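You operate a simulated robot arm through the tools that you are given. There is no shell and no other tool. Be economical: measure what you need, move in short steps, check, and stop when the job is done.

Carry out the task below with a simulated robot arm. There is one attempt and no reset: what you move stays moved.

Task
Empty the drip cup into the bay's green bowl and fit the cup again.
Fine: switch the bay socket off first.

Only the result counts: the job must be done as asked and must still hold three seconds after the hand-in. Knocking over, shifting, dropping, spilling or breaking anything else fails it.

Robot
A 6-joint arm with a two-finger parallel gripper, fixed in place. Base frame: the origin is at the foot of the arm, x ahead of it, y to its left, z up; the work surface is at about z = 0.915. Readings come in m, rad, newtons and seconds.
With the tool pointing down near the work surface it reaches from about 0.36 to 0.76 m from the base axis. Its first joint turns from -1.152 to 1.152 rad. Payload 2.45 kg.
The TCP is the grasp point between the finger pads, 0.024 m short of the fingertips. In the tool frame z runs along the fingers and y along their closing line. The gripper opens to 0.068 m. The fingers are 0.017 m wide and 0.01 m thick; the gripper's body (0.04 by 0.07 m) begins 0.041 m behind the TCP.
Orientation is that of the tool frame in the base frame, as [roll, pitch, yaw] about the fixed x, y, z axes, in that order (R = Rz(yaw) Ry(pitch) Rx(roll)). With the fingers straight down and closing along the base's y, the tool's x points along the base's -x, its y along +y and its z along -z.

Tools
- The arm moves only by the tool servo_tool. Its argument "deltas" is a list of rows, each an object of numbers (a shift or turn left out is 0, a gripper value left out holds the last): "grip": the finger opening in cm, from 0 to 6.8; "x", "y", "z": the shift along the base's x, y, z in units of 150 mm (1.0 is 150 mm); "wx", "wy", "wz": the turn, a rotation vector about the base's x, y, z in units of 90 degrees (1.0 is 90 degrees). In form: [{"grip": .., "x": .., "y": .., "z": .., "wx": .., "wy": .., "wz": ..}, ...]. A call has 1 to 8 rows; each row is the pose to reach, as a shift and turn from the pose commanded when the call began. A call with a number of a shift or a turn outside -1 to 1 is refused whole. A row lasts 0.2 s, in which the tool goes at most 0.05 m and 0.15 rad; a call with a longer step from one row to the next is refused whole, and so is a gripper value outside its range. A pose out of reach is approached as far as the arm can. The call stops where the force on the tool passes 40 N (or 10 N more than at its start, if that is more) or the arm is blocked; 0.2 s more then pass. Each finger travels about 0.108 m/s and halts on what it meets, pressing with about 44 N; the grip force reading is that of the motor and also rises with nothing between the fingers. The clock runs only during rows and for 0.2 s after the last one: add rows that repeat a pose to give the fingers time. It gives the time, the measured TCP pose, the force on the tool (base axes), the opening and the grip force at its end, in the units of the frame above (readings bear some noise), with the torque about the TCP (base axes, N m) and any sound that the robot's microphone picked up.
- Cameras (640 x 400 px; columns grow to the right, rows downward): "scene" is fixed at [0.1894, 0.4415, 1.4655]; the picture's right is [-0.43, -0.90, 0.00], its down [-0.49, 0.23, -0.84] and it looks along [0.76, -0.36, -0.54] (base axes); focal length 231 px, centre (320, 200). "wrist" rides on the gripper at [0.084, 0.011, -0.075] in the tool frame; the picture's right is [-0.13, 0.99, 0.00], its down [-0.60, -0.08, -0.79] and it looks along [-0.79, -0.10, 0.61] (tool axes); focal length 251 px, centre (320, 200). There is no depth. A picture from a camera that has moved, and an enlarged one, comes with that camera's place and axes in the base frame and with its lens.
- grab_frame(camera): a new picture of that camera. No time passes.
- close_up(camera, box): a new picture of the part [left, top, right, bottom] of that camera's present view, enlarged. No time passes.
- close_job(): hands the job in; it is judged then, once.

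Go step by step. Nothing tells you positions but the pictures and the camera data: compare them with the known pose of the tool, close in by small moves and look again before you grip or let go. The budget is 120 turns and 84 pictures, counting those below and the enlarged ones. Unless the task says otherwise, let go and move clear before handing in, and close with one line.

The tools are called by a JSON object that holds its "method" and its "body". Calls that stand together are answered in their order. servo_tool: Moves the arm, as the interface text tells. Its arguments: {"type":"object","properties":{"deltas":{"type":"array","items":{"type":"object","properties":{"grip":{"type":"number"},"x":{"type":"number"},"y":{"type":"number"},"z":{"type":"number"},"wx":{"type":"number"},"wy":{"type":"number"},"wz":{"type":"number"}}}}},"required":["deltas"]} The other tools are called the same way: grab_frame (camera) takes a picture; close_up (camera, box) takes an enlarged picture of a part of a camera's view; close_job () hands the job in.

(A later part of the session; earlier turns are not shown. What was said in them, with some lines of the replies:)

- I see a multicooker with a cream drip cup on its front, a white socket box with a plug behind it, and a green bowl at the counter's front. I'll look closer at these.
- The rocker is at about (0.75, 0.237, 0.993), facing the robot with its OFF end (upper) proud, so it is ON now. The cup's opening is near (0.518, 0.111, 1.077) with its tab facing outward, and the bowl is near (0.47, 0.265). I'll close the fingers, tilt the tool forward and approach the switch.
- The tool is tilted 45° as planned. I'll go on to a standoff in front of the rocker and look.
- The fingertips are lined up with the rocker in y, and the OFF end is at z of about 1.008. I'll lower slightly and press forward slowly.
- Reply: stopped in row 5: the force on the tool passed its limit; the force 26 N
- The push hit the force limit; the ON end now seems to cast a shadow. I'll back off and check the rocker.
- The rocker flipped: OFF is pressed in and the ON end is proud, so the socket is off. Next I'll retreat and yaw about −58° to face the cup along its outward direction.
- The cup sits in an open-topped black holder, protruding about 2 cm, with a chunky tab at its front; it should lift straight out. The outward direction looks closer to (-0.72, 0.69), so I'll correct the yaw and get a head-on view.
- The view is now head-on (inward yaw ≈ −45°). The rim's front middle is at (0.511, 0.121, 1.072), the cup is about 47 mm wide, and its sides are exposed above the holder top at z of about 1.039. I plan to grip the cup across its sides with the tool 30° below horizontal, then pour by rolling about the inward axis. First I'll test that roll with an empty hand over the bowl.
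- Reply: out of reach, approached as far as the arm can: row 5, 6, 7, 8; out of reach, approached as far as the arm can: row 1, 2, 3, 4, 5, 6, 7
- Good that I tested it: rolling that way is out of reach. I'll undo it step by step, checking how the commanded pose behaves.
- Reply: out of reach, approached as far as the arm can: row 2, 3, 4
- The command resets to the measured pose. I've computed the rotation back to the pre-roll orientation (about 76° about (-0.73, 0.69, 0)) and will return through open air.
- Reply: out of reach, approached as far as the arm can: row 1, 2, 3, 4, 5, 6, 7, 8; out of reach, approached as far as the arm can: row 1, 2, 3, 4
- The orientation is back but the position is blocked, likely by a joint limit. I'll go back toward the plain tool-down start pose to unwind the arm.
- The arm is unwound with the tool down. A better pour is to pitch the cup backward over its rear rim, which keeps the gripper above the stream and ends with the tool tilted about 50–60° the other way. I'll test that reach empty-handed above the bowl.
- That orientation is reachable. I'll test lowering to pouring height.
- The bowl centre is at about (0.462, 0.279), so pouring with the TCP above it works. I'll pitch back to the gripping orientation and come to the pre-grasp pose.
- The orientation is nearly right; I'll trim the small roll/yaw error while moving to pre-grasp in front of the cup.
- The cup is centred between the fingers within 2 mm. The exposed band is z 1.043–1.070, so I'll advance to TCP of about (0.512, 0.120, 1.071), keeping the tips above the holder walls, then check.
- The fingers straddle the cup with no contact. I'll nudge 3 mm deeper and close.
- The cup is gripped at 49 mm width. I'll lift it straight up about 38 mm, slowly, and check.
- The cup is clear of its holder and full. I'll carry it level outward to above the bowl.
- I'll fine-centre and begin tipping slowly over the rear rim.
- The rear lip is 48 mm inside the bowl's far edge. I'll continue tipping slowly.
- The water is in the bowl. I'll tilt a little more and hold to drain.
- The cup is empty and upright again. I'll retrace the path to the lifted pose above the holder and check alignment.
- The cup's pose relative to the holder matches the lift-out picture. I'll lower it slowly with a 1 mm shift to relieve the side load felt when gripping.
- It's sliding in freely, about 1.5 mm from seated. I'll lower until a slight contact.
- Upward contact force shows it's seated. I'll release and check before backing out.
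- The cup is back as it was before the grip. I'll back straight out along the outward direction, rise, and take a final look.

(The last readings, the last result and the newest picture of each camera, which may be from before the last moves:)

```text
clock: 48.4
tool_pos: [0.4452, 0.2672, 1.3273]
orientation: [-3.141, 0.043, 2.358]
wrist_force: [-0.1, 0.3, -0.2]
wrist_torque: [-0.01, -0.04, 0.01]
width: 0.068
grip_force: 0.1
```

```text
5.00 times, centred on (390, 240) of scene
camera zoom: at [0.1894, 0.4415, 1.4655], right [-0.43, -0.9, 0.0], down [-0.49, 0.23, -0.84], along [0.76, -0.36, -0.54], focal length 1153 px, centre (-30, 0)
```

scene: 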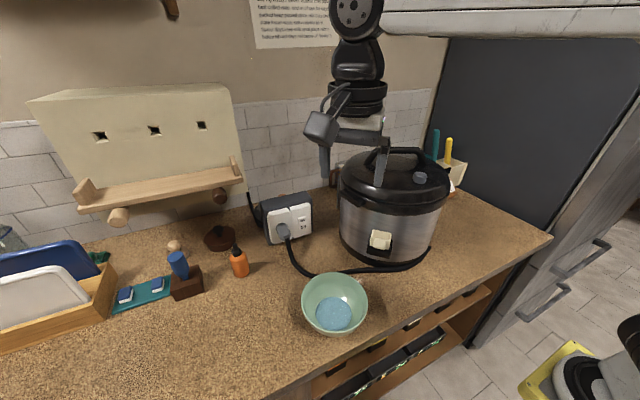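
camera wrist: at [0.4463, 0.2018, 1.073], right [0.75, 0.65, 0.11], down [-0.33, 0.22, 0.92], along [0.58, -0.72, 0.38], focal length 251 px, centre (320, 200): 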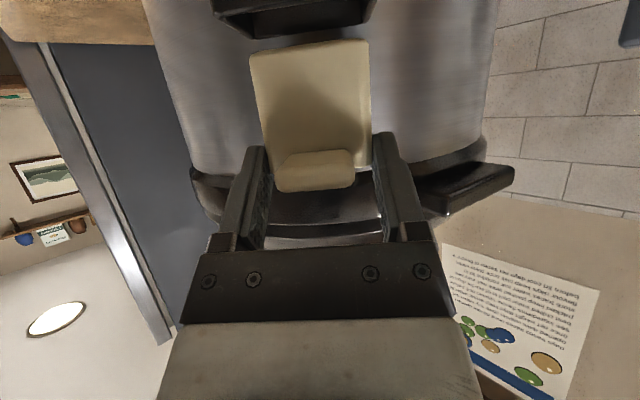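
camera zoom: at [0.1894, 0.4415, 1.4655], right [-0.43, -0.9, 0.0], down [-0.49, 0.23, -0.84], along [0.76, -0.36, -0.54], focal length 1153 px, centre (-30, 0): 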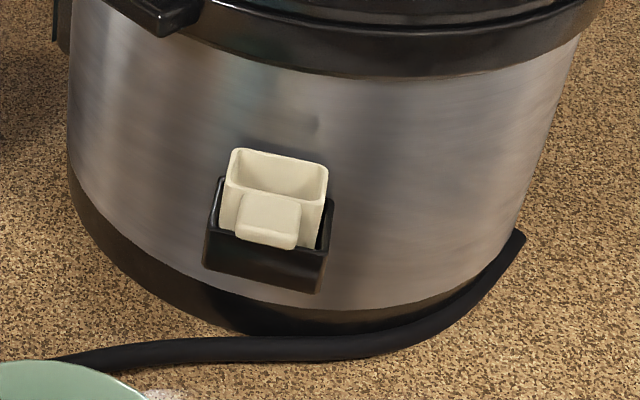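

The cup is empty and seated in its original place, the water is in the green bowl, and the socket is off. The arm is clear, so I'm handing in.

{"method": "close_job", "body": {}}

```text
The job is handed in.
```

I switched the bay socket off first, then emptied the drip cup into the green bowl and put it back in its holder; no spills showed in the final pictures.
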